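You operate a simulated robot arm through the tools that you are given. There is no shell and no other tool.

Carry out the task below with a simulated robot arm. There is one attempt and no reset: what you move stays moved.

JOB
Stop the drip at the blue pipe valve and bring the pressure back.
Fine: shut the inlet, open the red wheel, bleed to zero, swing the gland lever to TIGHT, reopen the inlet to green, in that order.

Only the result counts: the job must be done as asked and must still hold three seconds after the hand-in. Knocking over, shifting, dropping, spilling or breaking anything else fails it.

ROBOT AND FRAMES
A 7-joint arm with a two-finger gripper, fixed in place. Base frame: the origin is at the foot of the arm, x ahead of it, y to its left, z up; the work surface is at about z = 0. Readings come in mm, degrees, newtons and seconds.
With the tool pointing down near the work surface it reaches from about 220 to 560 mm from the base axis. Its first joint turns from -166.0 to 166.0 degrees. Payload 1.2 kg.
The tool frame sits at the grasp point between the pads (the TCP): z along the fingers, y along the line on which they close. The tips reach 22 mm beyond it. The gripper opens to 92 mm; its body begins 65 mm behind the TCP.
Orientation is that of the tool frame in the base frame, as [roll, pitch, yaw] about the fixed x, y, z axes, in that order (R = Rz(yaw) Ry(pitch) Rx(roll)). With the fingers straight down and closing along the base's y, the tool's x points along the base's -x, its y along +y and its z along -z.

CONTROLS
- The arm moves only by the tool step_arm. Its argument "targets" is a list of rows, each an object (a shift or turn left out is 0, a gripper value left out holds the last) with "translation": the shift along the tool's x, y, z in cm, a list of three; "delta_rot": the turn, a rotation vector about the tool's x, y, z in degrees, a list of three; "gripper": the gripper command, from -1 (shut) to 1 (fully open), values between in proportion. In form: [{"translation": [dx, dy, dz], "delta_rot": [wx, wy, wz], "gripper": gripper}, ...]. A call has 1 to 20 rows; each row shifts and turns the commanded pose from where the row before left it, along the tool's axes as they then stand. A row lasts 0.2 s, in which the tool goes at most 50 mm and 8.6 degrees; a call with a longer step from one row to the next is refused whole, and so is a gripper value outside its range. A pose out of reach is approached as far as the arm can. The call stops where the force on the tool passes 40 N (or 10 N more than at its start, if that is more) or the arm is blocked; 0.2 s more then pass. The fingers move at their own pace (about 143.6 mm/s each) and stop on an object; they squeeze with about 26 N. The grip force told is the motor's: it shows also when the fingers shut on nothing. Time passes only in rows, and 0.2 s behind the last, so rows that do not move let the fingers close. The reply holds the time, the measured pose of the TCP, the force on the tool along the base axes, the opening and the grip force, in the units named above and with some noise, with the torque about the TCP (base axes, N m) and any sound that the robot's microphone picked up.
- Cameras (640 x 400 px; columns grow to the right, rows downward): "scene" is fixed at [221.8, -499.1, 763.9]; the picture's right is [0.95, 0.30, 0.00], its down [0.28, -0.88, -0.39] and it looks along [-0.12, 0.37, -0.92] (base axes); focal length 255 px, centre (320, 200). "wrist" rides on the gripper at [71, 19, -102] in the tool frame; the picture's right is [-0.26, 0.97, 0.00], its down [-0.75, -0.20, -0.62] and it looks along [-0.60, -0.16, 0.78] (tool axes); focal length 280 px, centre (320, 200). There is no depth. A picture from a camera that has moved, and an enlarged one, comes with that camera's place and axes in the base frame and with its lens.
- capture(camera): a new picture of that camera. The clock stands still meanwhile.
- enlarge(camera, box): a new picture of the part [left, top, right, bottom] of that camera's present view, enlarged. The clock stands still meanwhile.
- close_job(): hands the job in; it is judged then, once.

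Places have to be worked out from the pictures, the camera data and where the tool is seen. Open the gripper and draw the arm clear of the work before you hand the job in, unless the task says otherwise.

The tools are called after ">>>" as a command line: name --argument value ..., lists and objects as JSON in quotes. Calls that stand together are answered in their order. step_arm: Moves the arm, as the interface text tells. Its arguments: {"type":"object","properties":{"targets":{"type":"array"}},"required":["targets"]} The other tools are called the same way: capture (camera) takes a picture; enlarge (camera, box) takes an enlarged picture of a part of a camera's view; close_job () hands the job in.

At the start:

```text
time_s: 0.0
tcp_pos: [160.9, -291.6, 401.0]
tool_rot: [180.0, 0.0, -180.0]
ft_force: [0.2, 0.9, 0.1]
wrist_torque: [0.04, 0.02, 0.0]
width: 92.0
gripper_force: 0.0
```

scene: 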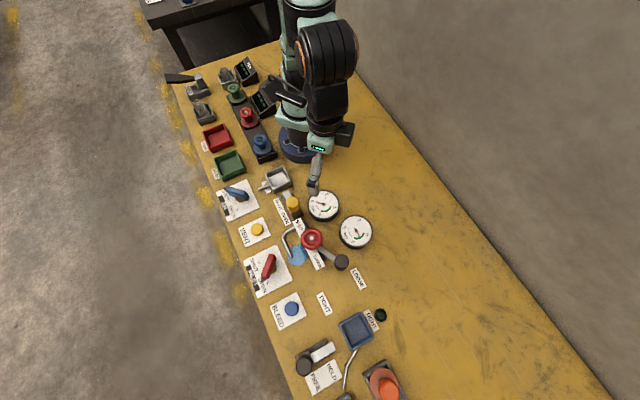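
wrist: 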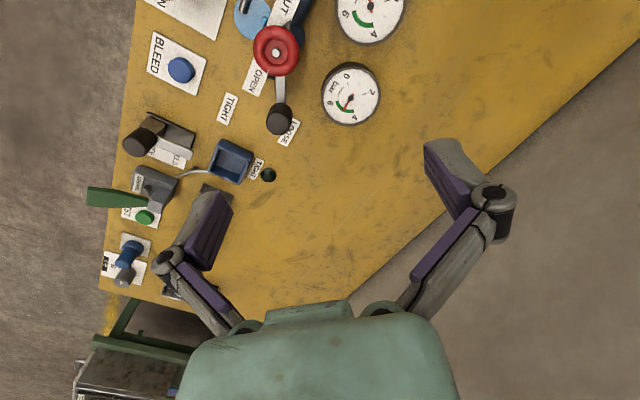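

I see a bench with several valves, buttons and two gauges; I first look closer to identify each control before moving anything.

>>> enlarge --camera "scene" --box '[210, 160, 390, 280]'

>>> enlarge --camera "scene" --box '[230, 240, 410, 360]'

>>> enlarge --camera "wrist" --box '[120, 0, 420, 190]'

>>> enlarge --camera "scene" --box '[160, 50, 340, 170]'

```text
3.33 times, centred on (300, 220) of scene
camera zoom: at [221.8, -499.1, 763.9], right [0.95, 0.3, 0.0], down [0.28, -0.88, -0.39], along [-0.12, 0.37, -0.92], focal length 850 px, centre (387, 133)
```

zoom: 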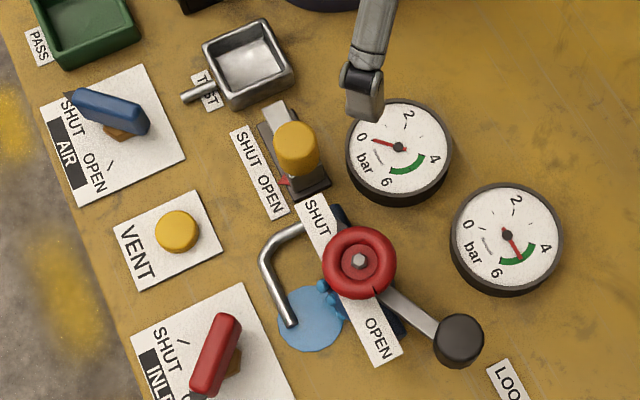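

```text
3.33 times, centred on (320, 300) of scene
camera zoom: at [221.8, -499.1, 763.9], right [0.95, 0.3, 0.0], down [0.28, -0.88, -0.39], along [-0.12, 0.37, -0.92], focal length 850 px, centre (320, -133)
```

zoom: 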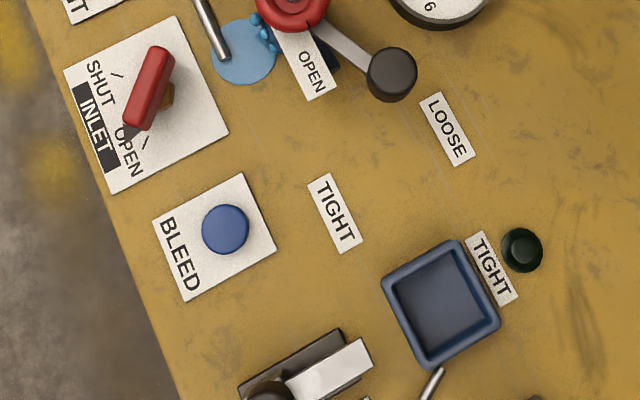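

```text
2.11 times, centred on (270, 95) of wrist
camera zoom: at [88.2, -272.4, 503.2], right [0.26, 0.97, 0.0], down [0.75, -0.2, 0.62], along [0.6, -0.16, -0.78], focal length 590 px, centre (425, 421)
```

zoom: 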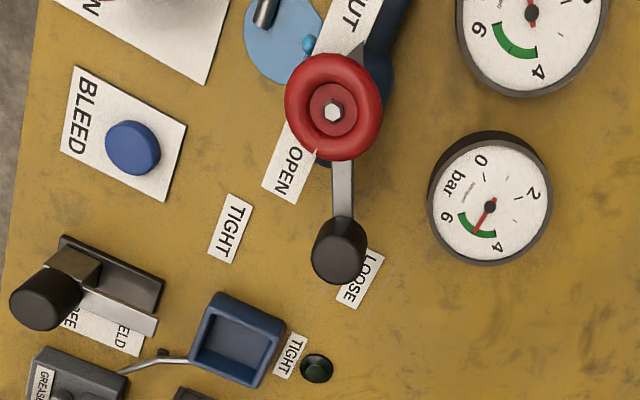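

```text
3.33 times, centred on (250, 110) of scene
camera zoom: at [221.8, -499.1, 763.9], right [0.95, 0.3, 0.0], down [0.28, -0.88, -0.39], along [-0.12, 0.37, -0.92], focal length 850 px, centre (553, 500)
```

zoom: 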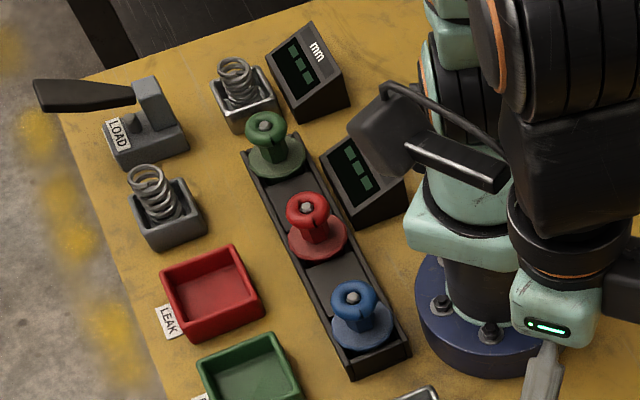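

The scene shows INLET (red handle, pointing at OPEN), BLEED (blue button), the red wheel over the dripping blue valve, and the lever with a black knob at LOOSE. I zoom in further to read pointers and gauges.

>>> enlarge --camera "scene" --box '[285, 215, 365, 275]'

>>> enlarge --camera "scene" --box '[240, 240, 300, 300]'

>>> enlarge --camera "scene" --box '[300, 180, 380, 260]'

>>> enlarge --camera "scene" --box '[280, 290, 410, 400]'

>>> enlarge --camera "scene" --box '[260, 185, 310, 235]'

```text
6.67 times, centred on (325, 245) of scene
camera zoom: at [221.8, -499.1, 763.9], right [0.95, 0.3, 0.0], down [0.28, -0.88, -0.39], along [-0.12, 0.37, -0.92], focal length 1699 px, centre (287, -100)
```

zoom: 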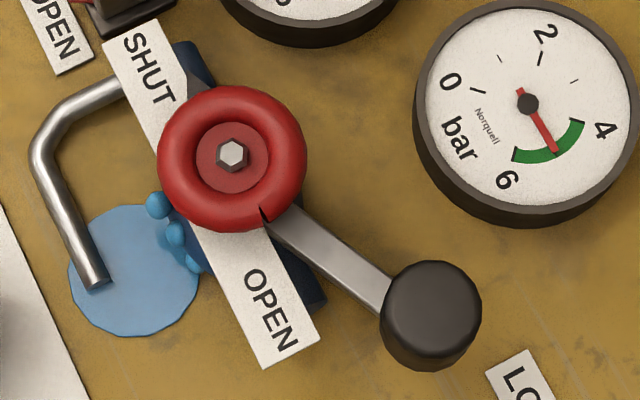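

```text
6.67 times, centred on (270, 270) of scene
camera zoom: at [221.8, -499.1, 763.9], right [0.95, 0.3, 0.0], down [0.28, -0.88, -0.39], along [-0.12, 0.37, -0.92], focal length 1699 px, centre (653, -267)
```

zoom: 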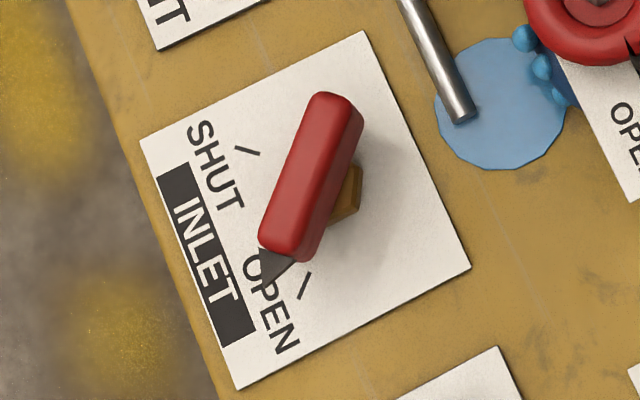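

```text
5.00 times, centred on (340, 220) of scene
camera zoom: at [221.8, -499.1, 763.9], right [0.95, 0.3, 0.0], down [0.28, -0.88, -0.39], along [-0.12, 0.37, -0.92], focal length 1274 px, centre (220, 100)
```

zoom: 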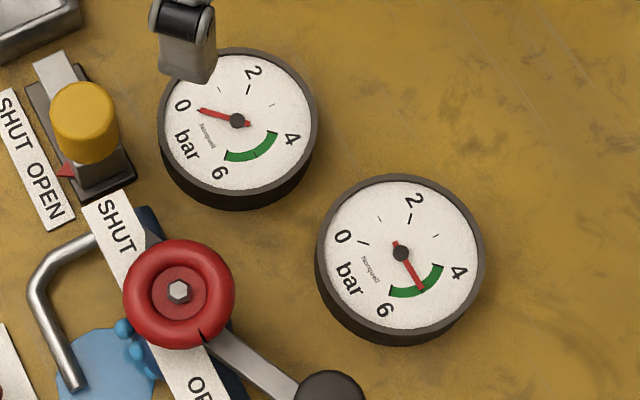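

```text
3.64 times, centred on (345, 345) of scene
camera zoom: at [221.8, -499.1, 763.9], right [0.95, 0.3, 0.0], down [0.28, -0.88, -0.39], along [-0.12, 0.37, -0.92], focal length 927 px, centre (229, -327)
```

zoom: 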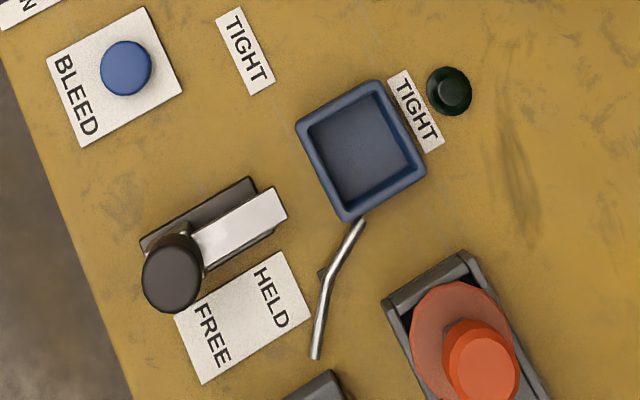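

```text
8.00 times, centred on (285, 210) of scene
camera zoom: at [221.8, -499.1, 763.9], right [0.95, 0.3, 0.0], down [0.28, -0.88, -0.39], along [-0.12, 0.37, -0.92], focal length 2039 px, centre (600, 120)
```

zoom: 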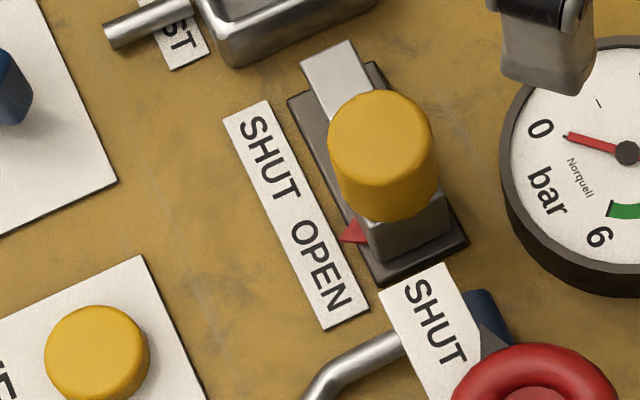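

I now move the wrist camera closer to the valve wheel, staying well above everything (TCP about z=220).

>>> step_arm --targets '[{"translation": [1.84, -0.6, 3.62], "gripper": 1}, {"translation": [1.84, -0.6, 3.62]}, {"translation": [1.84, -0.6, 3.62]}, {"translation": [1.84, -0.6, 3.62]}, {"translation": [1.84, -0.6, 3.62]}]'

>>> capture --camera "wrist"

>>> capture --camera "scene"

```text
time_s: 1.2
tcp_pos: [65.8, -321.3, 219.7]
tool_rot: [-179.9, 0.0, -179.9]
ft_force: [0.0, 0.9, -0.4]
wrist_torque: [-0.01, -0.02, 0.0]
width: 91.9
gripper_force: 0.0
```

```text
taken
camera wrist: at [-5.4, -302.4, 321.6], right [0.26, 0.96, 0.0], down [0.75, -0.2, 0.63], along [0.6, -0.16, -0.78], focal length 280 px, centre (320, 200)
```

wrist: 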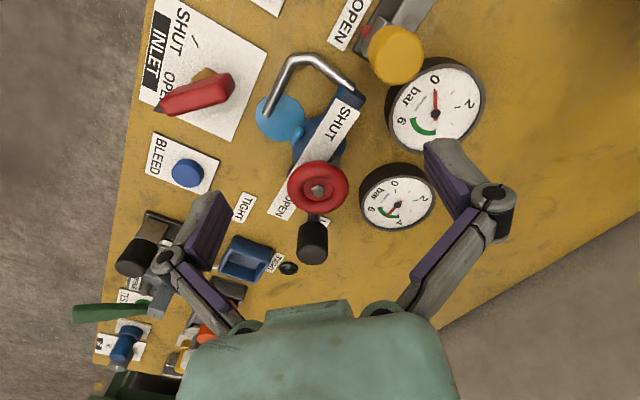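

```text
taken
```

scene: 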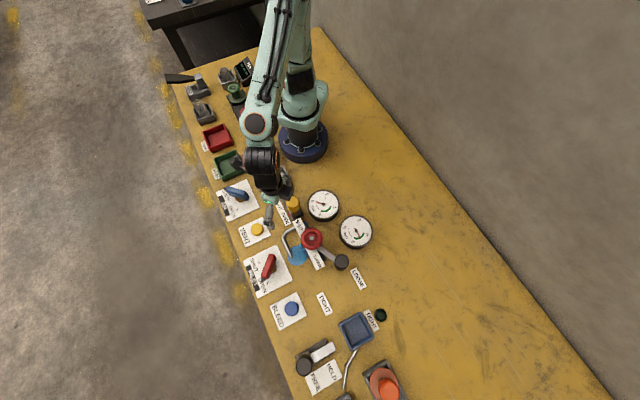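

>>> enlarge --camera "wrist" --box '[240, 60, 400, 270]'

>>> enlarge --camera "wrist" --box '[140, 0, 280, 200]'

>>> enlarge --camera "wrist" --box '[280, 150, 360, 230]'

```text
1.90 times, centred on (320, 165) of wrist
camera zoom: at [-5.4, -302.4, 321.6], right [0.26, 0.96, 0.0], down [0.75, -0.2, 0.63], along [0.6, -0.16, -0.78], focal length 534 px, centre (320, 267)
```

zoom: 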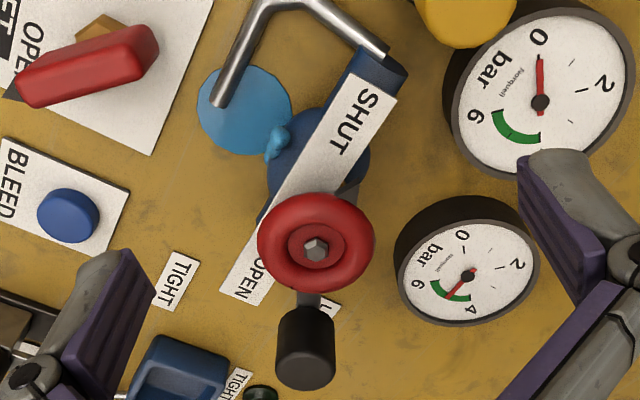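

```text
2.00 times, centred on (210, 100) of wrist
camera zoom: at [-5.4, -302.4, 321.6], right [0.26, 0.96, 0.0], down [0.75, -0.2, 0.63], along [0.6, -0.16, -0.78], focal length 561 px, centre (540, 400)
```

zoom: 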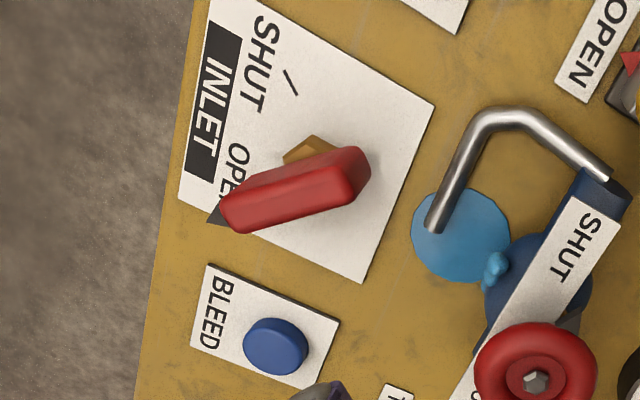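

```text
5.00 times, centred on (320, 190) of wrist
camera zoom: at [-5.4, -302.4, 321.6], right [0.26, 0.96, 0.0], down [0.75, -0.2, 0.63], along [0.6, -0.16, -0.78], focal length 1402 px, centre (320, 250)
```

zoom: 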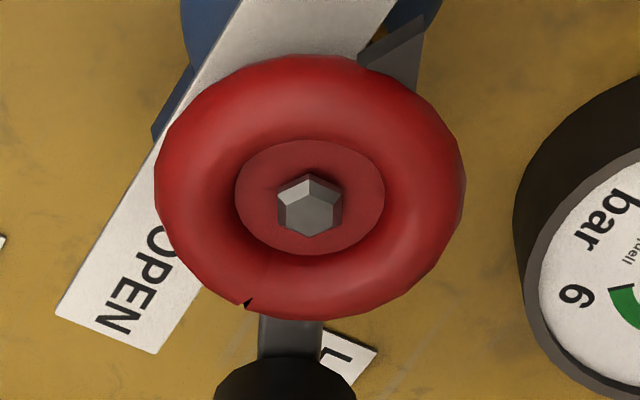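

The wheel, plate and pipe are visible but I need to see under the wheel to understand its pointer. I tilt the tool so the wrist camera looks at the valve more from the side, keeping the fingers above z≈130.

>>> step_arm --targets '[{"translation": [0, 0, 3.0]}, {"translation": [0, 0, 3.0]}, {"delta_rot": [0, -8.5, 0]}, {"delta_rot": [0, -8.5, 0]}, {"delta_rot": [0, -8.5, 0]}, {"delta_rot": [0, -8.5, 0]}]'

>>> capture --camera "wrist"

>>> enlarge --camera "wrist" --box '[220, 80, 420, 205]'

```text
time_s: 2.6
tcp_pos: [68.8, -321.7, 160.8]
tool_rot: [180.0, 34.3, -180.0]
ft_force: [0.1, 0.2, -0.2]
wrist_torque: [-0.02, -0.01, 0.02]
width: 92.0
gripper_force: 0.1
```

```text
taken
camera wrist: at [-48.7, -301.9, 205.1], right [0.22, 0.97, 0.15], down [0.27, -0.2, 0.94], along [0.94, -0.16, -0.31], focal length 280 px, centre (320, 200)
```

wrist: 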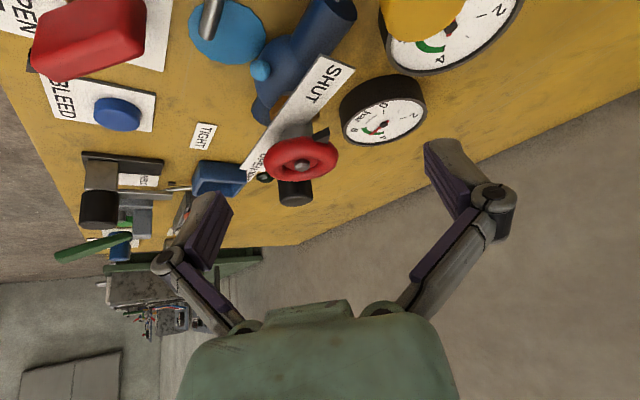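

```text
3.20 times, centred on (320, 142) of wrist
camera zoom: at [-48.7, -301.9, 205.1], right [0.22, 0.97, 0.15], down [0.27, -0.2, 0.94], along [0.94, -0.16, -0.31], focal length 897 px, centre (320, 384)
```

zoom: 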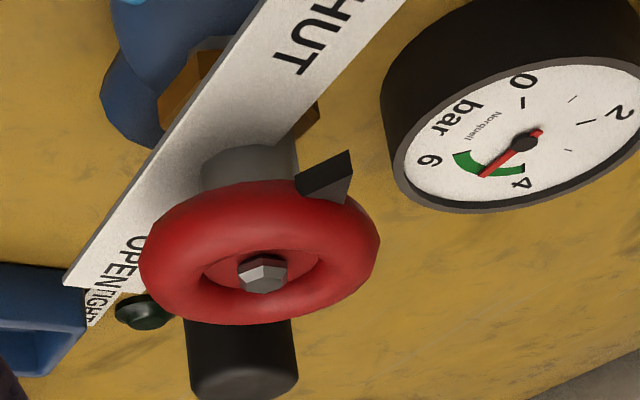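

The side view shows the grey wedge is the wheel's pointer, at SHUT (about 135° direction), with the SHUT–OPEN plate at z≈73 under the wheel; the wheel is at about (150,-345,100), Ø≈60. Now I straighten the tool, rise, move toward INLET and turn yaw to +90 so the camera looks outward.

>>> step_arm --targets '[{"delta_rot": [0, 8.5, 0]}, {"delta_rot": [0, 8.5, 0]}, {"delta_rot": [0, 8.5, 0]}, {"delta_rot": [0, 8.5, 0]}, {"translation": [0.63, -2.6, -2.3]}, {"translation": [0.63, -2.6, -2.3]}, {"translation": [0.63, -2.6, -2.3]}, {"delta_rot": [0, 0, 8.2]}, {"delta_rot": [0, 0, 8.2]}, {"delta_rot": [0, 0, 8.2]}, {"delta_rot": [0, 0, 8.2]}, {"delta_rot": [0, 0, 8.2]}, {"delta_rot": [0, 0, 8.2]}, {"delta_rot": [0, 0, 8.2]}, {"delta_rot": [0, 0, 8.2]}, {"delta_rot": [0, 0, 8.2]}, {"delta_rot": [0, 0, 8.2]}, {"delta_rot": [0, 0, 8.0]}]'

>>> capture --camera "wrist"

>>> capture --camera "scene"

```text
time_s: 6.4
tcp_pos: [49.5, -400.4, 228.8]
tool_rot: [180.0, 0.0, 89.9]
ft_force: [-0.5, 0.7, -0.2]
wrist_torque: [0.01, 0.0, 0.01]
width: 92.0
gripper_force: 0.1
```

```text
taken
camera wrist: at [67.7, -329.1, 331.2], right [0.96, -0.26, 0.0], down [-0.21, -0.75, 0.62], along [-0.17, -0.6, -0.78], focal length 280 px, centre (320, 200)
```

wrist: 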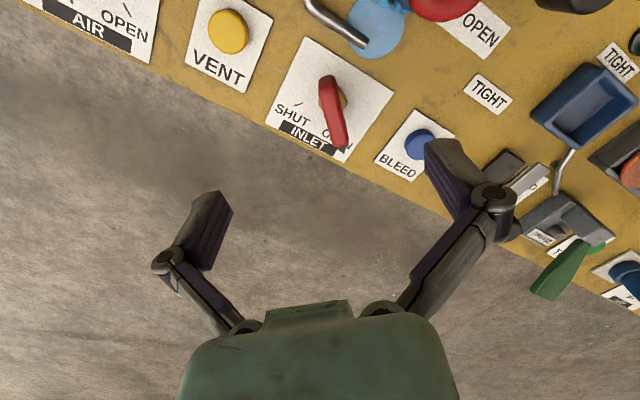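

```text
taken
```

scene: 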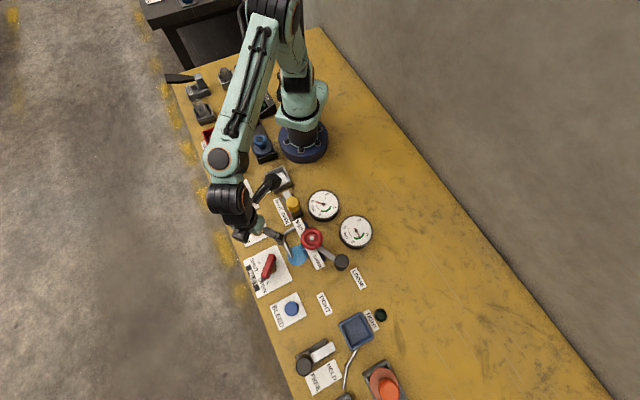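

Orientation yaw 90 is reached fine. I zoom on the INLET handle from both cameras for triangulation.

>>> enlarge --camera "wrist" --box '[260, 40, 400, 165]'

>>> enlarge --camera "scene" --box '[240, 240, 300, 300]'

>>> enlarge --camera "wrist" --box '[370, 90, 470, 190]'

```text
3.20 times, centred on (330, 102) of wrist
camera zoom: at [67.7, -329.1, 331.2], right [0.96, -0.26, 0.0], down [-0.21, -0.75, 0.62], along [-0.17, -0.6, -0.78], focal length 897 px, centre (288, 512)
```

zoom: 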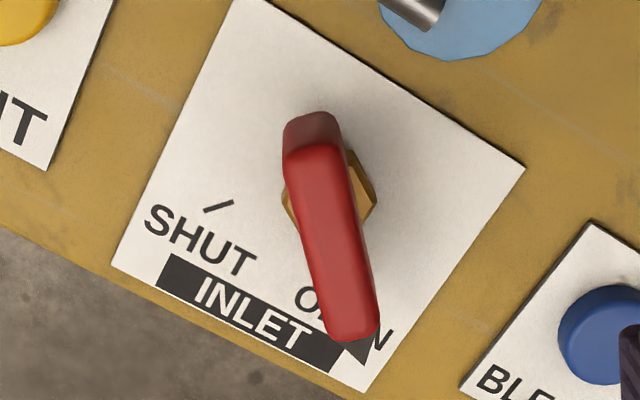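

```text
6.67 times, centred on (270, 270) of scene
camera zoom: at [221.8, -499.1, 763.9], right [0.95, 0.3, 0.0], down [0.28, -0.88, -0.39], along [-0.12, 0.37, -0.92], focal length 1699 px, centre (653, -267)
```

zoom: 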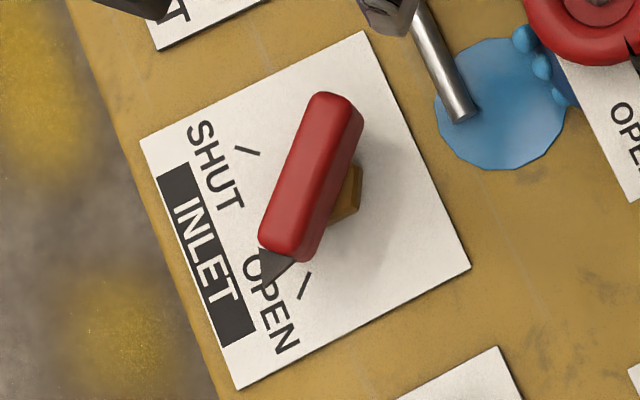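

```text
4.00 times, centred on (420, 140) of wrist
camera zoom: at [67.7, -329.1, 331.2], right [0.96, -0.26, 0.0], down [-0.21, -0.75, 0.62], along [-0.17, -0.6, -0.78], focal length 1122 px, centre (-80, 440)
```

zoom: 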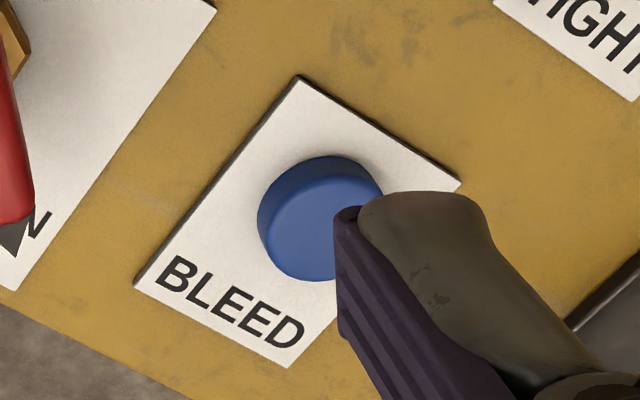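

The handle top is about z≈55 spanning (53,-411) to (52,-474), pivot near (53.5,-438). I look closer at the hex base under the handle to decide how deep the fingers may go.

>>> enlarge --camera "wrist" --box '[310, 65, 360, 155]'

>>> enlarge --camera "scene" --box '[250, 250, 285, 285]'

```text
4.44 times, centred on (335, 110) of wrist
camera zoom: at [67.7, -329.1, 331.2], right [0.96, -0.26, 0.0], down [-0.21, -0.75, 0.62], along [-0.17, -0.6, -0.78], focal length 1246 px, centre (253, 600)
```

zoom: 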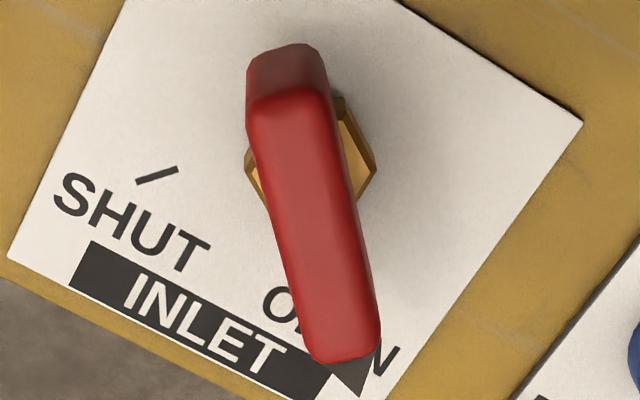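

```text
11.43 times, centred on (268, 268) of scene
camera zoom: at [221.8, -499.1, 763.9], right [0.95, 0.3, 0.0], down [0.28, -0.88, -0.39], along [-0.12, 0.37, -0.92], focal length 2913 px, centre (920, -571)
```

zoom: 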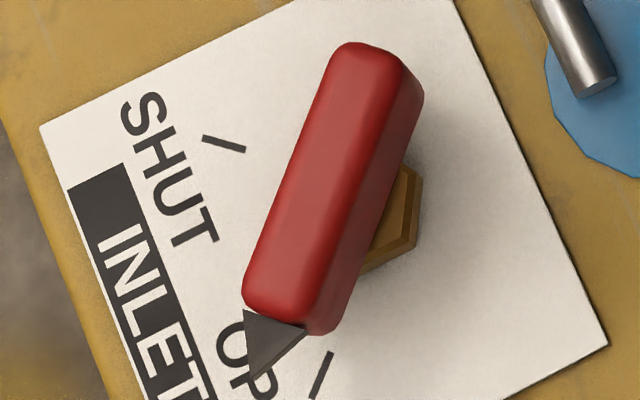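

The handle is roughly z 25–58, 17 mm wide, along y; hex base is below z≈15. I position the half-open gripper over the handle centre (53.5,-439) and descend to z≈95 to check alignment.

>>> step_arm --targets '[{"translation": [-3.9, 0.4, 0], "gripper": 0.1}, {"translation": [0, 0, 4.4]}, {"translation": [0, 0, 4.4]}, {"translation": [0, 0, 4.4]}, {}]'

>>> capture --camera "wrist"

>>> enlarge --camera "scene" --box '[220, 220, 320, 300]'

```text
time_s: 7.6
tcp_pos: [54.2, -440.5, 97.3]
tool_rot: [179.9, 0.1, 90.0]
ft_force: [-0.3, 0.6, 1.1]
wrist_torque: [-0.01, -0.01, -0.03]
width: 50.4
gripper_force: 0.0
```

```text
taken
camera wrist: at [71.1, -368.6, 198.8], right [0.97, -0.26, 0.0], down [-0.2, -0.75, 0.63], along [-0.16, -0.6, -0.78], focal length 280 px, centre (320, 200)
```

wrist: 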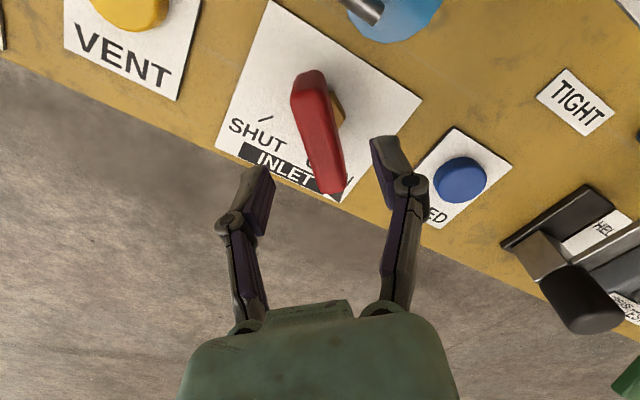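

```text
5.00 times, centred on (270, 260) of scene
camera zoom: at [221.8, -499.1, 763.9], right [0.95, 0.3, 0.0], down [0.28, -0.88, -0.39], along [-0.12, 0.37, -0.92], focal length 1274 px, centre (570, -100)
```

zoom: 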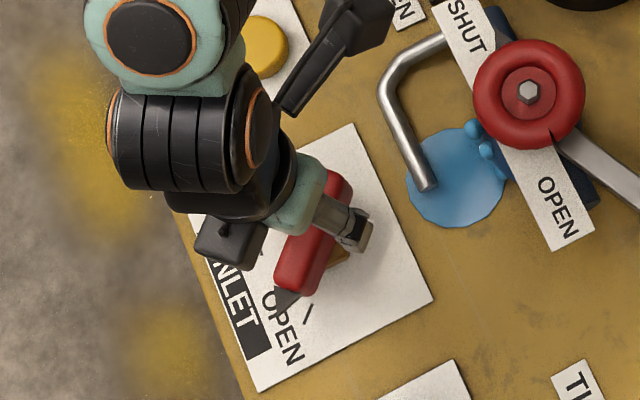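

>>> enlarge --camera "wrist" --box '[230, 55, 410, 215]'

```text
2.50 times, centred on (320, 135) of wrist
camera zoom: at [71.1, -368.6, 198.8], right [0.97, -0.26, 0.0], down [-0.2, -0.75, 0.63], along [-0.16, -0.6, -0.78], focal length 701 px, centre (320, 362)
```

zoom: 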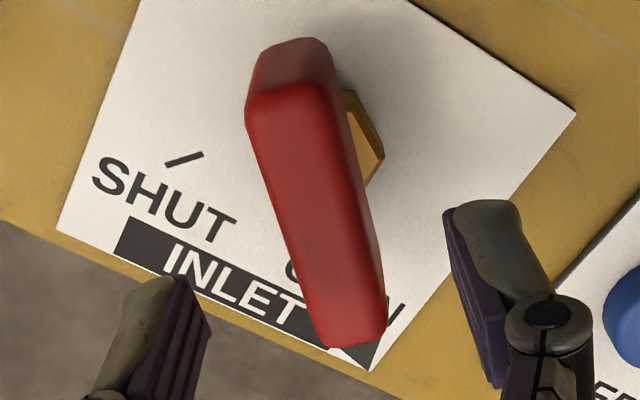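

Re-triangulated handle: centre ≈(53,-440.5), top z≈60, nearly along y. I descend to TCP z≈48 and close on the handle.

>>> step_arm --targets '[{"translation": [0, -0.1, 2.5]}, {"translation": [0, 0, 2.4]}, {}, {"gripper": -1}, {}, {}]'

>>> enlarge --camera "wrist" --box '[230, 55, 410, 255]'

```text
time_s: 9.0
tcp_pos: [52.0, -439.9, 48.1]
tool_rot: [179.8, 0.1, 90.2]
ft_force: [6.3, 1.2, 6.3]
wrist_torque: [0.07, -0.14, -0.06]
width: 19.1
gripper_force: 27.6
```

```text
2.00 times, centred on (320, 155) of wrist
camera zoom: at [71.0, -368.4, 150.1], right [0.97, -0.26, 0.0], down [-0.2, -0.75, 0.63], along [-0.16, -0.6, -0.78], focal length 561 px, centre (320, 290)
```

zoom: 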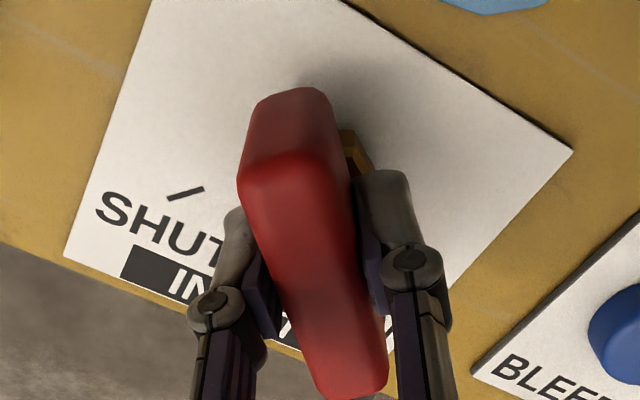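

Gripped at 19 mm. I rotate the handle clockwise (seen from above) about 90° toward SHUT, watching force and torque.

>>> step_arm --targets '[{"delta_rot": [0, 0, 6]}, {"delta_rot": [0, 0, 6]}, {"delta_rot": [0, 0, 6]}, {"delta_rot": [0, 0, 6]}, {"delta_rot": [0, 0, 6]}]'

```text
time_s: 10.2
tcp_pos: [54.8, -439.5, 49.1]
tool_rot: [179.6, 0.1, 60.0]
ft_force: [20.5, -20.8, -15.0]
wrist_torque: [-0.53, -0.16, 0.09]
width: 19.0
gripper_force: 28.9
```

>>> enlarge --camera "wrist" --box '[230, 55, 410, 255]'

>>> enlarge --camera "scene" --box '[230, 190, 380, 300]'

```text
2.00 times, centred on (320, 155) of wrist
camera zoom: at [104.7, -387.4, 150.1], right [0.71, -0.71, 0.01], down [-0.56, -0.55, 0.63], along [-0.44, -0.44, -0.78], focal length 561 px, centre (320, 290)
```

zoom: 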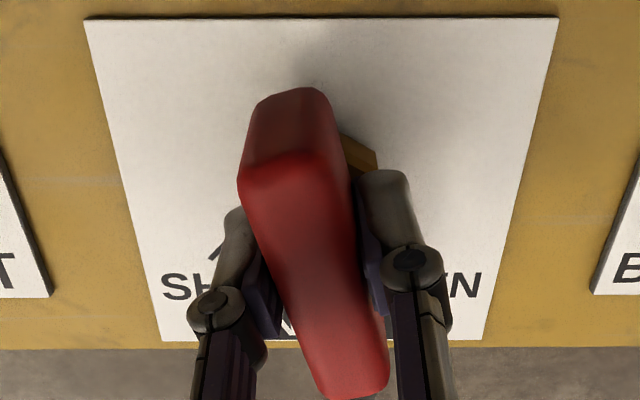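

```text
3.64 times, centred on (305, 245) of scene
camera zoom: at [221.8, -499.1, 763.9], right [0.95, 0.3, 0.0], down [0.28, -0.88, -0.39], along [-0.12, 0.37, -0.92], focal length 927 px, centre (374, 36)
```

zoom: 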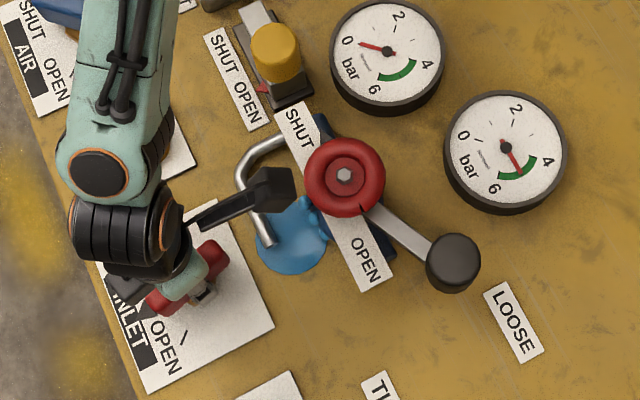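

The handle follows the grip, gauge unchanged so far; side force (20,-21,-15) suggests the pivot is slightly off my rotation centre. I make a small compliance shift along that force and check it falls.

>>> step_arm --targets '[{"translation": [-0.05, 0.19, 0.05]}]'

```text
time_s: 10.6
tcp_pos: [54.5, -439.3, 48.1]
tool_rot: [-179.9, -0.1, 60.0]
ft_force: [17.6, -1.8, 8.4]
wrist_torque: [-0.67, -0.15, -0.03]
width: 18.8
gripper_force: 27.5
```

The force fell, so the direction is right. I continue rotating with another small +x shift.

>>> step_arm --targets '[{"translation": [0.05, 0.09, 0]}, {"delta_rot": [0, 0, 6]}, {"delta_rot": [0, 0, 6]}, {"delta_rot": [0, 0, 6]}]'

```text
time_s: 11.6
tcp_pos: [54.5, -440.4, 48.9]
tool_rot: [-180.0, 0.0, 41.9]
ft_force: [9.7, 3.9, 16.2]
wrist_torque: [-0.17, -0.02, 0.03]
width: 19.0
gripper_force: 27.8
```

Forces are low (≈10 N). I continue the clockwise rotation toward yaw ~6.

>>> step_arm --targets '[{"delta_rot": [0, 0, 6]}, {"delta_rot": [0, 0, 6]}, {"delta_rot": [0, 0, 6]}, {"delta_rot": [0, 0, 6]}, {"delta_rot": [0, 0, 6]}, {"delta_rot": [0, 0, 6]}]'

>>> enlarge --camera "wrist" --box '[230, 55, 410, 255]'

>>> enlarge --camera "scene" --box '[230, 190, 380, 300]'

```text
time_s: 13.0
tcp_pos: [55.2, -440.5, 46.7]
tool_rot: [179.7, -0.1, 6.0]
ft_force: [12.8, -22.1, -7.9]
wrist_torque: [-0.43, -0.14, 0.06]
width: 18.8
gripper_force: 27.8
```

```text
2.00 times, centred on (320, 155) of wrist
camera zoom: at [126.4, -452.6, 150.1], right [-0.16, -0.99, 0.0], down [-0.77, 0.13, 0.62], along [-0.62, 0.1, -0.78], focal length 561 px, centre (320, 290)
```

zoom: 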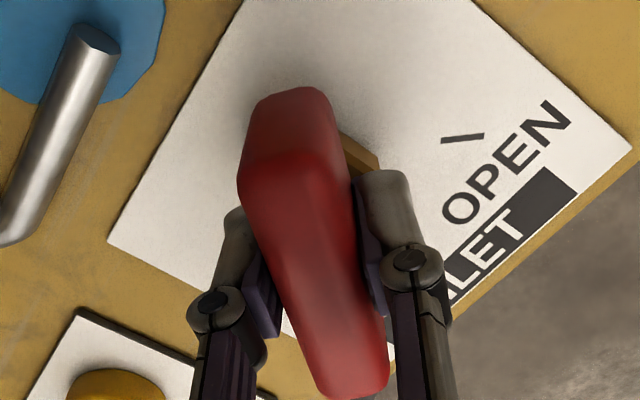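

```text
3.64 times, centred on (305, 245) of scene
camera zoom: at [221.8, -499.1, 763.9], right [0.95, 0.3, 0.0], down [0.28, -0.88, -0.39], along [-0.12, 0.37, -0.92], focal length 927 px, centre (374, 36)
```

zoom: 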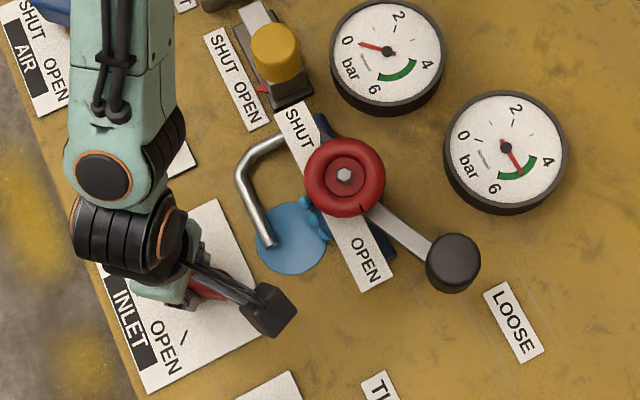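

The handle is now at about -176° (nearly SHUT). I test the force sign with a 1 mm shift toward -y, then finish the last degrees.

>>> step_arm --targets '[{"translation": [0, 0.1, 0]}, {}]'

```text
time_s: 13.6
tcp_pos: [55.6, -441.3, 48.5]
tool_rot: [179.9, 0.0, 6.0]
ft_force: [11.0, -16.5, -7.1]
wrist_torque: [-0.29, -0.79, 0.04]
width: 19.0
gripper_force: 28.1
```

>>> step_arm --targets '[{"translation": [0.1, 0.2, 0.0]}, {"delta_rot": [0, 0, 3]}, {"delta_rot": [0, 0, 3]}, {}]'

>>> enlarge --camera "wrist" --box '[230, 55, 410, 255]'

```text
time_s: 14.6
tcp_pos: [55.2, -441.9, 46.8]
tool_rot: [-179.7, 0.0, -0.1]
ft_force: [-2.3, 18.1, 21.5]
wrist_torque: [0.42, 0.07, 0.07]
width: 18.6
gripper_force: 28.3
```

```text
2.00 times, centred on (320, 155) of wrist
camera zoom: at [125.1, -461.5, 149.7], right [-0.26, -0.96, 0.0], down [-0.75, 0.2, 0.63], along [-0.6, 0.17, -0.78], focal length 561 px, centre (320, 290)
```

zoom: 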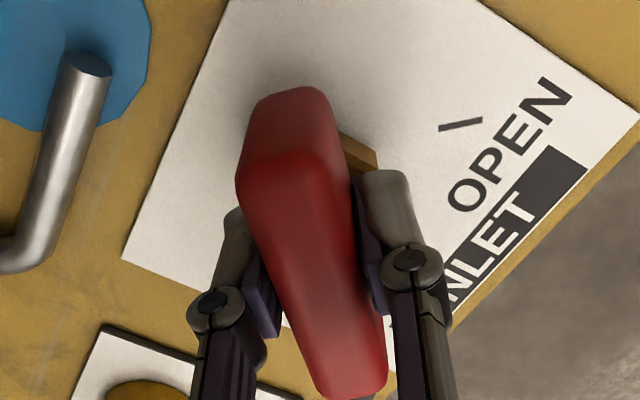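

The handle is turned 90° to about -181°. I release and lift straight up to inspect its pointer against the SHUT tick.

>>> step_arm --targets '[{"gripper": 0.1}, {}, {"translation": [0, 0, -3]}, {"translation": [0, 0, -4]}, {"translation": [0, 0, -4]}]'

>>> capture --camera "wrist"

>>> enlarge --camera "scene" --box '[230, 190, 380, 300]'

```text
time_s: 15.8
tcp_pos: [57.8, -443.0, 158.2]
tool_rot: [180.0, 0.1, -0.1]
ft_force: [0.5, -0.3, 0.7]
wrist_torque: [0.02, -0.01, 0.0]
width: 50.5
gripper_force: 0.1
```

```text
taken
camera wrist: at [126.3, -461.7, 260.8], right [-0.26, -0.96, 0.0], down [-0.75, 0.2, 0.63], along [-0.6, 0.16, -0.78], focal length 280 px, centre (320, 200)
```

wrist: 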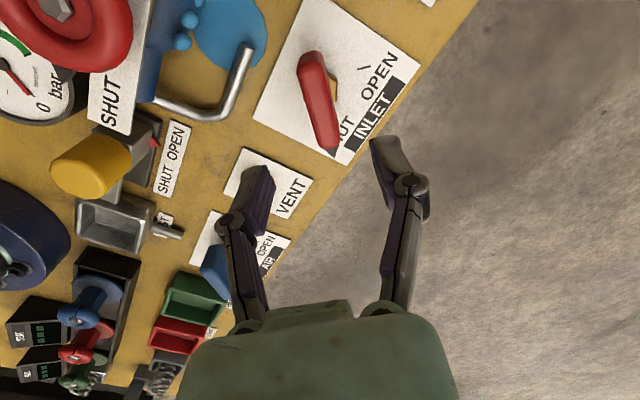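

```text
3.64 times, centred on (305, 245) of scene
camera zoom: at [221.8, -499.1, 763.9], right [0.95, 0.3, 0.0], down [0.28, -0.88, -0.39], along [-0.12, 0.37, -0.92], focal length 927 px, centre (374, 36)
```

zoom: 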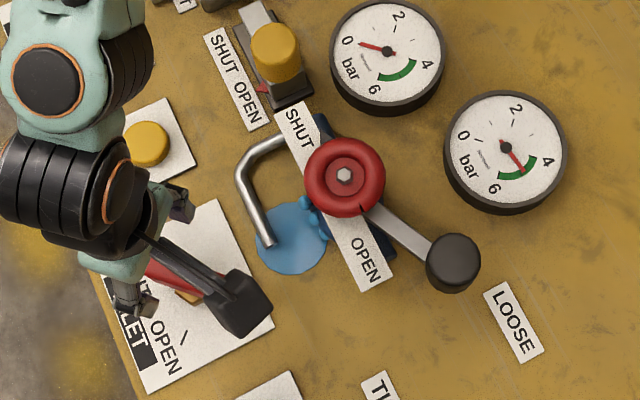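

>>> enlarge --camera "wrist" --box '[250, 20, 430, 170]'

```text
2.67 times, centred on (340, 95) of wrist
camera zoom: at [126.3, -461.7, 260.8], right [-0.26, -0.96, 0.0], down [-0.75, 0.2, 0.63], along [-0.6, 0.16, -0.78], focal length 748 px, centre (267, 480)
```

zoom: 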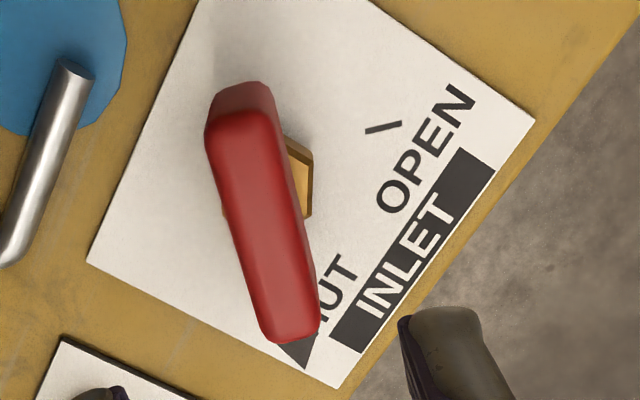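

The handle now points at ≈-181°, but the SHUT tick may be a few degrees further (ticks look to be ~±50° about the plate axis). I regrip and turn a bit more clockwise to feel for the stop.

>>> step_arm --targets '[{"translation": [-0.1, 0, 4]}, {"translation": [0, 0, 4]}, {"translation": [0, 0, 3]}, {}, {"gripper": -1}, {}, {}, {"delta_rot": [0, 0, 3]}, {"delta_rot": [0, 0, 3]}, {}]'

>>> enlarge --camera "wrist" --box '[230, 55, 410, 255]'

```text
time_s: 18.0
tcp_pos: [56.1, -442.6, 47.0]
tool_rot: [-179.9, 0.0, -6.1]
ft_force: [-4.6, 20.6, 11.6]
wrist_torque: [0.41, -0.13, 0.61]
width: 20.1
gripper_force: 27.8
```

```text
2.00 times, centred on (320, 155) of wrist
camera zoom: at [122.1, -468.7, 149.1], right [-0.36, -0.93, 0.0], down [-0.73, 0.28, 0.63], along [-0.58, 0.23, -0.78], focal length 561 px, centre (320, 290)
```

zoom: 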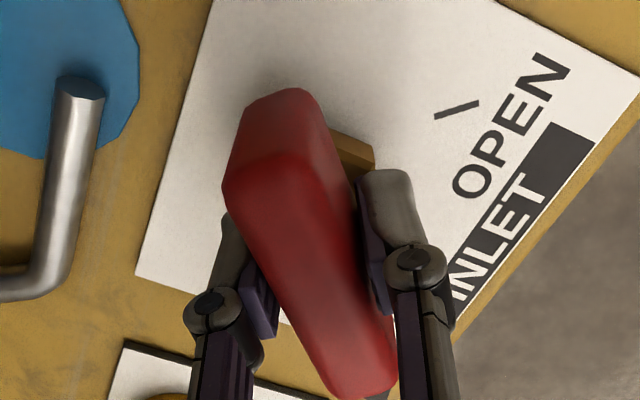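

Torque 0.61 N·m appeared and the fingers rotated on the handle: it is at its SHUT stop. I release and lift, heading for the wheel.

>>> step_arm --targets '[{"delta_rot": [0, 0, -3]}, {"gripper": 0.2}, {}, {"translation": [0, 0, -4]}, {"translation": [0, 0, -4.5]}, {"translation": [0, 0, -4.5]}, {"translation": [0, 0, -4.5]}, {}]'

>>> capture --camera "wrist"

>>> capture --camera "scene"

```text
time_s: 19.8
tcp_pos: [54.8, -443.1, 224.0]
tool_rot: [-180.0, -0.1, -3.0]
ft_force: [-0.5, -0.1, -0.5]
wrist_torque: [0.0, 0.02, -0.01]
width: 55.3
gripper_force: 0.0
```

```text
taken
camera wrist: at [123.9, -466.1, 326.1], right [-0.31, -0.95, 0.0], down [-0.74, 0.24, 0.62], along [-0.59, 0.19, -0.78], focal length 280 px, centre (320, 200)
```

wrist: 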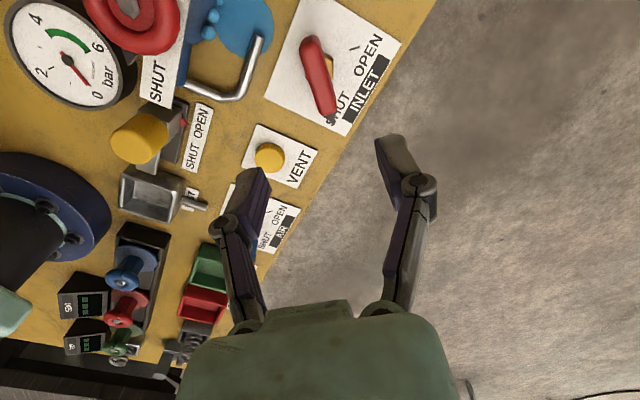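

```text
taken
```

scene: 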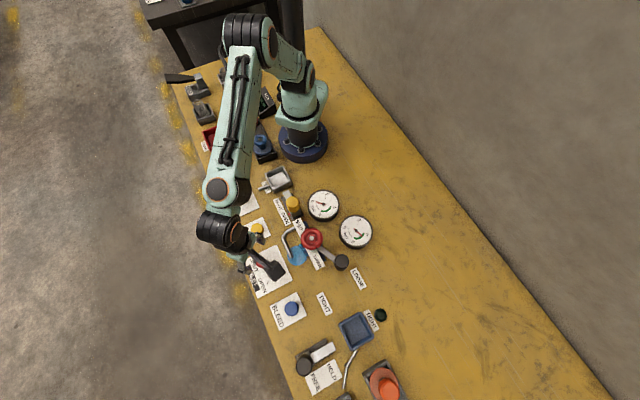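

INLET clearly points at SHUT, other things undisturbed. Now I move over the red wheel (≈(150,-345)) with the gripper fully open, yaw ≈ -3 so the fingers avoid the pointer.

>>> step_arm --targets '[{"translation": [3.04, -3.43, 0.5], "gripper": 1}, {"translation": [3.04, -3.43, 0.5]}, {"translation": [3.04, -3.43, 0.5]}, {}]'

>>> capture --camera "wrist"

>>> enlarge --camera "scene" --box '[260, 190, 380, 290]'

```text
time_s: 20.8
tcp_pos: [151.6, -345.5, 208.9]
tool_rot: [179.9, 0.0, -3.0]
ft_force: [0.2, -0.3, -0.3]
wrist_torque: [-0.03, 0.04, -0.01]
width: 92.0
gripper_force: 0.1
```

```text
taken
camera wrist: at [220.4, -368.3, 310.3], right [-0.31, -0.95, 0.0], down [-0.74, 0.24, 0.62], along [-0.59, 0.2, -0.78], focal length 280 px, centre (320, 200)
```

wrist: 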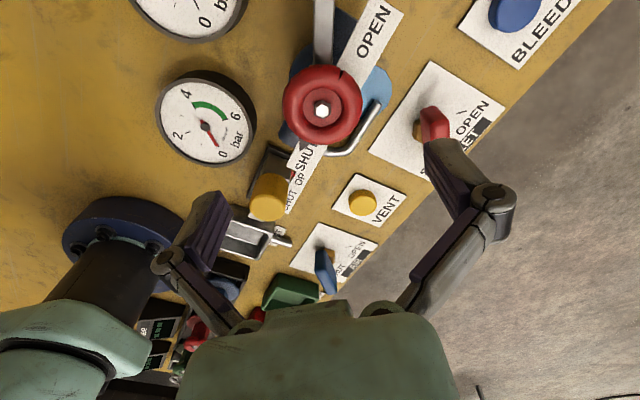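

```text
4.00 times, centred on (320, 240) of scene
camera zoom: at [221.8, -499.1, 763.9], right [0.95, 0.3, 0.0], down [0.28, -0.88, -0.39], along [-0.12, 0.37, -0.92], focal length 1020 px, centre (320, 40)
```

zoom: 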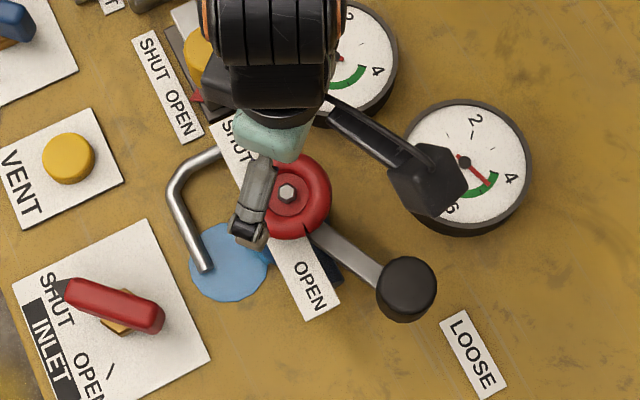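

Wheel nut triangulates to (148,-345.7,108), torus centre z≈102. I shift 2 mm, descend to TCP z≈104 (tips ~9 mm above the plate), and close on the wheel.

>>> step_arm --targets '[{"translation": [-0.22, 0, 3.5]}, {"translation": [0, 0, 3.5]}, {"translation": [0, 0, 3.4]}, {}]'

>>> capture --camera "wrist"

>>> enlarge --camera "scene" --box '[280, 200, 370, 275]'

```text
time_s: 21.8
tcp_pos: [149.1, -345.0, 104.9]
tool_rot: [-179.9, 0.0, -3.0]
ft_force: [-0.5, 0.1, -0.1]
wrist_torque: [0.0, -0.03, 0.0]
width: 92.0
gripper_force: 0.1
```

```text
taken
camera wrist: at [217.6, -367.8, 205.0], right [-0.31, -0.95, 0.0], down [-0.74, 0.24, 0.62], along [-0.59, 0.19, -0.78], focal length 280 px, centre (320, 200)
```

wrist: 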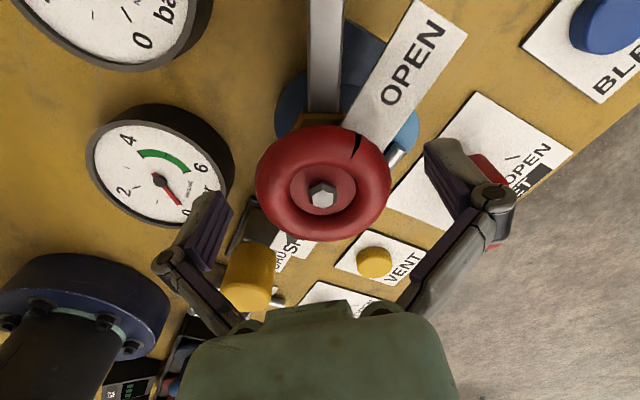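

```text
5.33 times, centred on (325, 238) of scene
camera zoom: at [221.8, -499.1, 763.9], right [0.95, 0.3, 0.0], down [0.28, -0.88, -0.39], along [-0.12, 0.37, -0.92], focal length 1360 px, centre (293, 0)
```

zoom: 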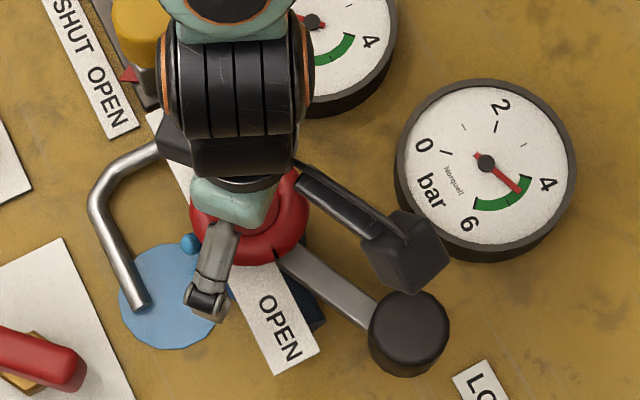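

The wheel is centred between the fingers; the gauge has already dropped slightly with the inlet shut. I close on the wheel and make a first small counter-clockwise turn.

>>> step_arm --targets '[{"gripper": -1}, {}, {}, {"delta_rot": [0, 0, -5]}, {"delta_rot": [0, 0, -5]}, {}]'

>>> capture --camera "wrist"

```text
time_s: 23.2
tcp_pos: [148.9, -346.0, 103.7]
tool_rot: [179.9, -0.1, 7.0]
ft_force: [0.0, -13.6, 12.4]
wrist_torque: [-0.21, 0.14, 0.0]
width: 57.9
gripper_force: 28.5
```

```text
taken
camera wrist: at [220.5, -356.1, 205.9], right [-0.14, -0.99, 0.0], down [-0.77, 0.11, 0.62], along [-0.62, 0.09, -0.78], focal length 280 px, centre (320, 200)
```

wrist: 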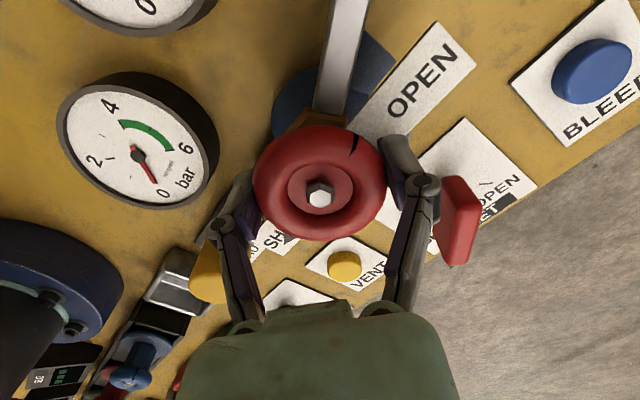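

The wheel turned with the gripper at near-zero torque, so counter-clockwise is free. I continue turning.

>>> step_arm --targets '[{"delta_rot": [0, 0, -8]}, {"delta_rot": [0, 0, -8]}, {"delta_rot": [0, 0, -8]}, {"delta_rot": [0, 0, -8]}, {"delta_rot": [0, 0, -8]}]'

>>> enlarge --camera "wrist" --box '[200, 80, 440, 260]'

```text
time_s: 24.4
tcp_pos: [150.1, -346.0, 103.6]
tool_rot: [179.9, 0.1, 47.1]
ft_force: [-0.2, -20.7, 0.3]
wrist_torque: [-0.49, -0.04, 0.05]
width: 57.3
gripper_force: 28.1
```

```text
2.22 times, centred on (320, 170) of wrist
camera zoom: at [210.3, -306.4, 205.7], right [0.53, -0.85, 0.0], down [-0.66, -0.41, 0.63], along [-0.53, -0.33, -0.78], focal length 623 px, centre (320, 267)
```

zoom: 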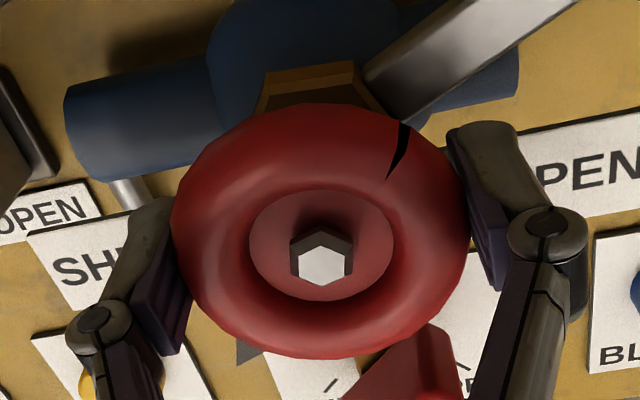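

Turned 50° so far with no resistance. I relieve the small side force and continue counter-clockwise.

>>> step_arm --targets '[{"translation": [-0.11, 0.1, 0]}, {"delta_rot": [0, 0, -8]}, {"delta_rot": [0, 0, -8]}, {"delta_rot": [0, 0, -8]}, {"delta_rot": [0, 0, -8]}, {"delta_rot": [0, 0, -8]}]'

>>> enlarge --camera "wrist" --box '[200, 80, 440, 260]'

>>> enlarge --camera "scene" --box '[260, 190, 380, 290]'

```text
time_s: 25.8
tcp_pos: [148.6, -347.0, 103.1]
tool_rot: [-179.9, -0.3, 87.2]
ft_force: [-9.5, 12.5, 15.2]
wrist_torque: [0.18, 0.13, -0.01]
width: 57.4
gripper_force: 28.2
```

```text
2.22 times, centred on (320, 170) of wrist
camera zoom: at [170.5, -275.9, 205.2], right [0.95, -0.31, 0.0], down [-0.24, -0.75, 0.62], along [-0.2, -0.59, -0.78], focal length 623 px, centre (320, 267)
```

zoom: 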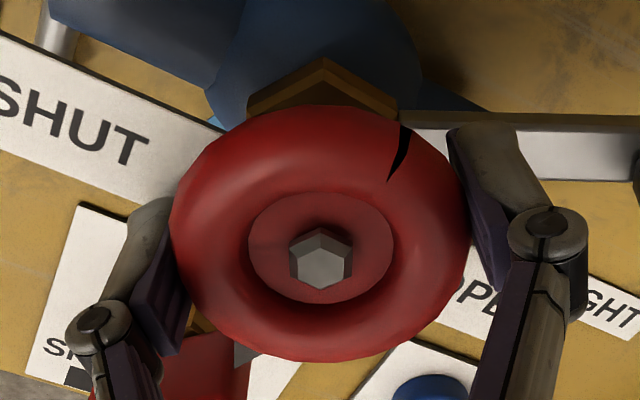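

```text
4.00 times, centred on (320, 240) of scene
camera zoom: at [221.8, -499.1, 763.9], right [0.95, 0.3, 0.0], down [0.28, -0.88, -0.39], along [-0.12, 0.37, -0.92], focal length 1020 px, centre (320, 40)
```

zoom: 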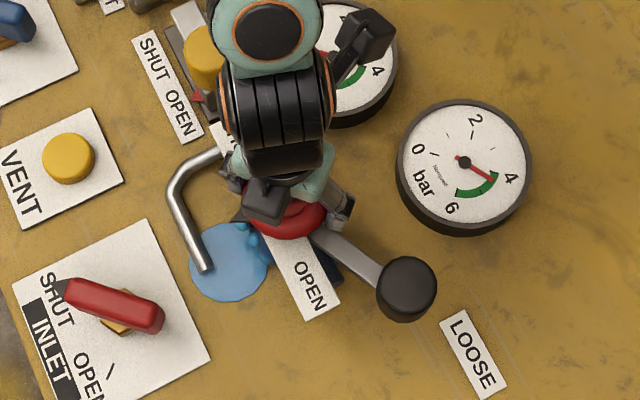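

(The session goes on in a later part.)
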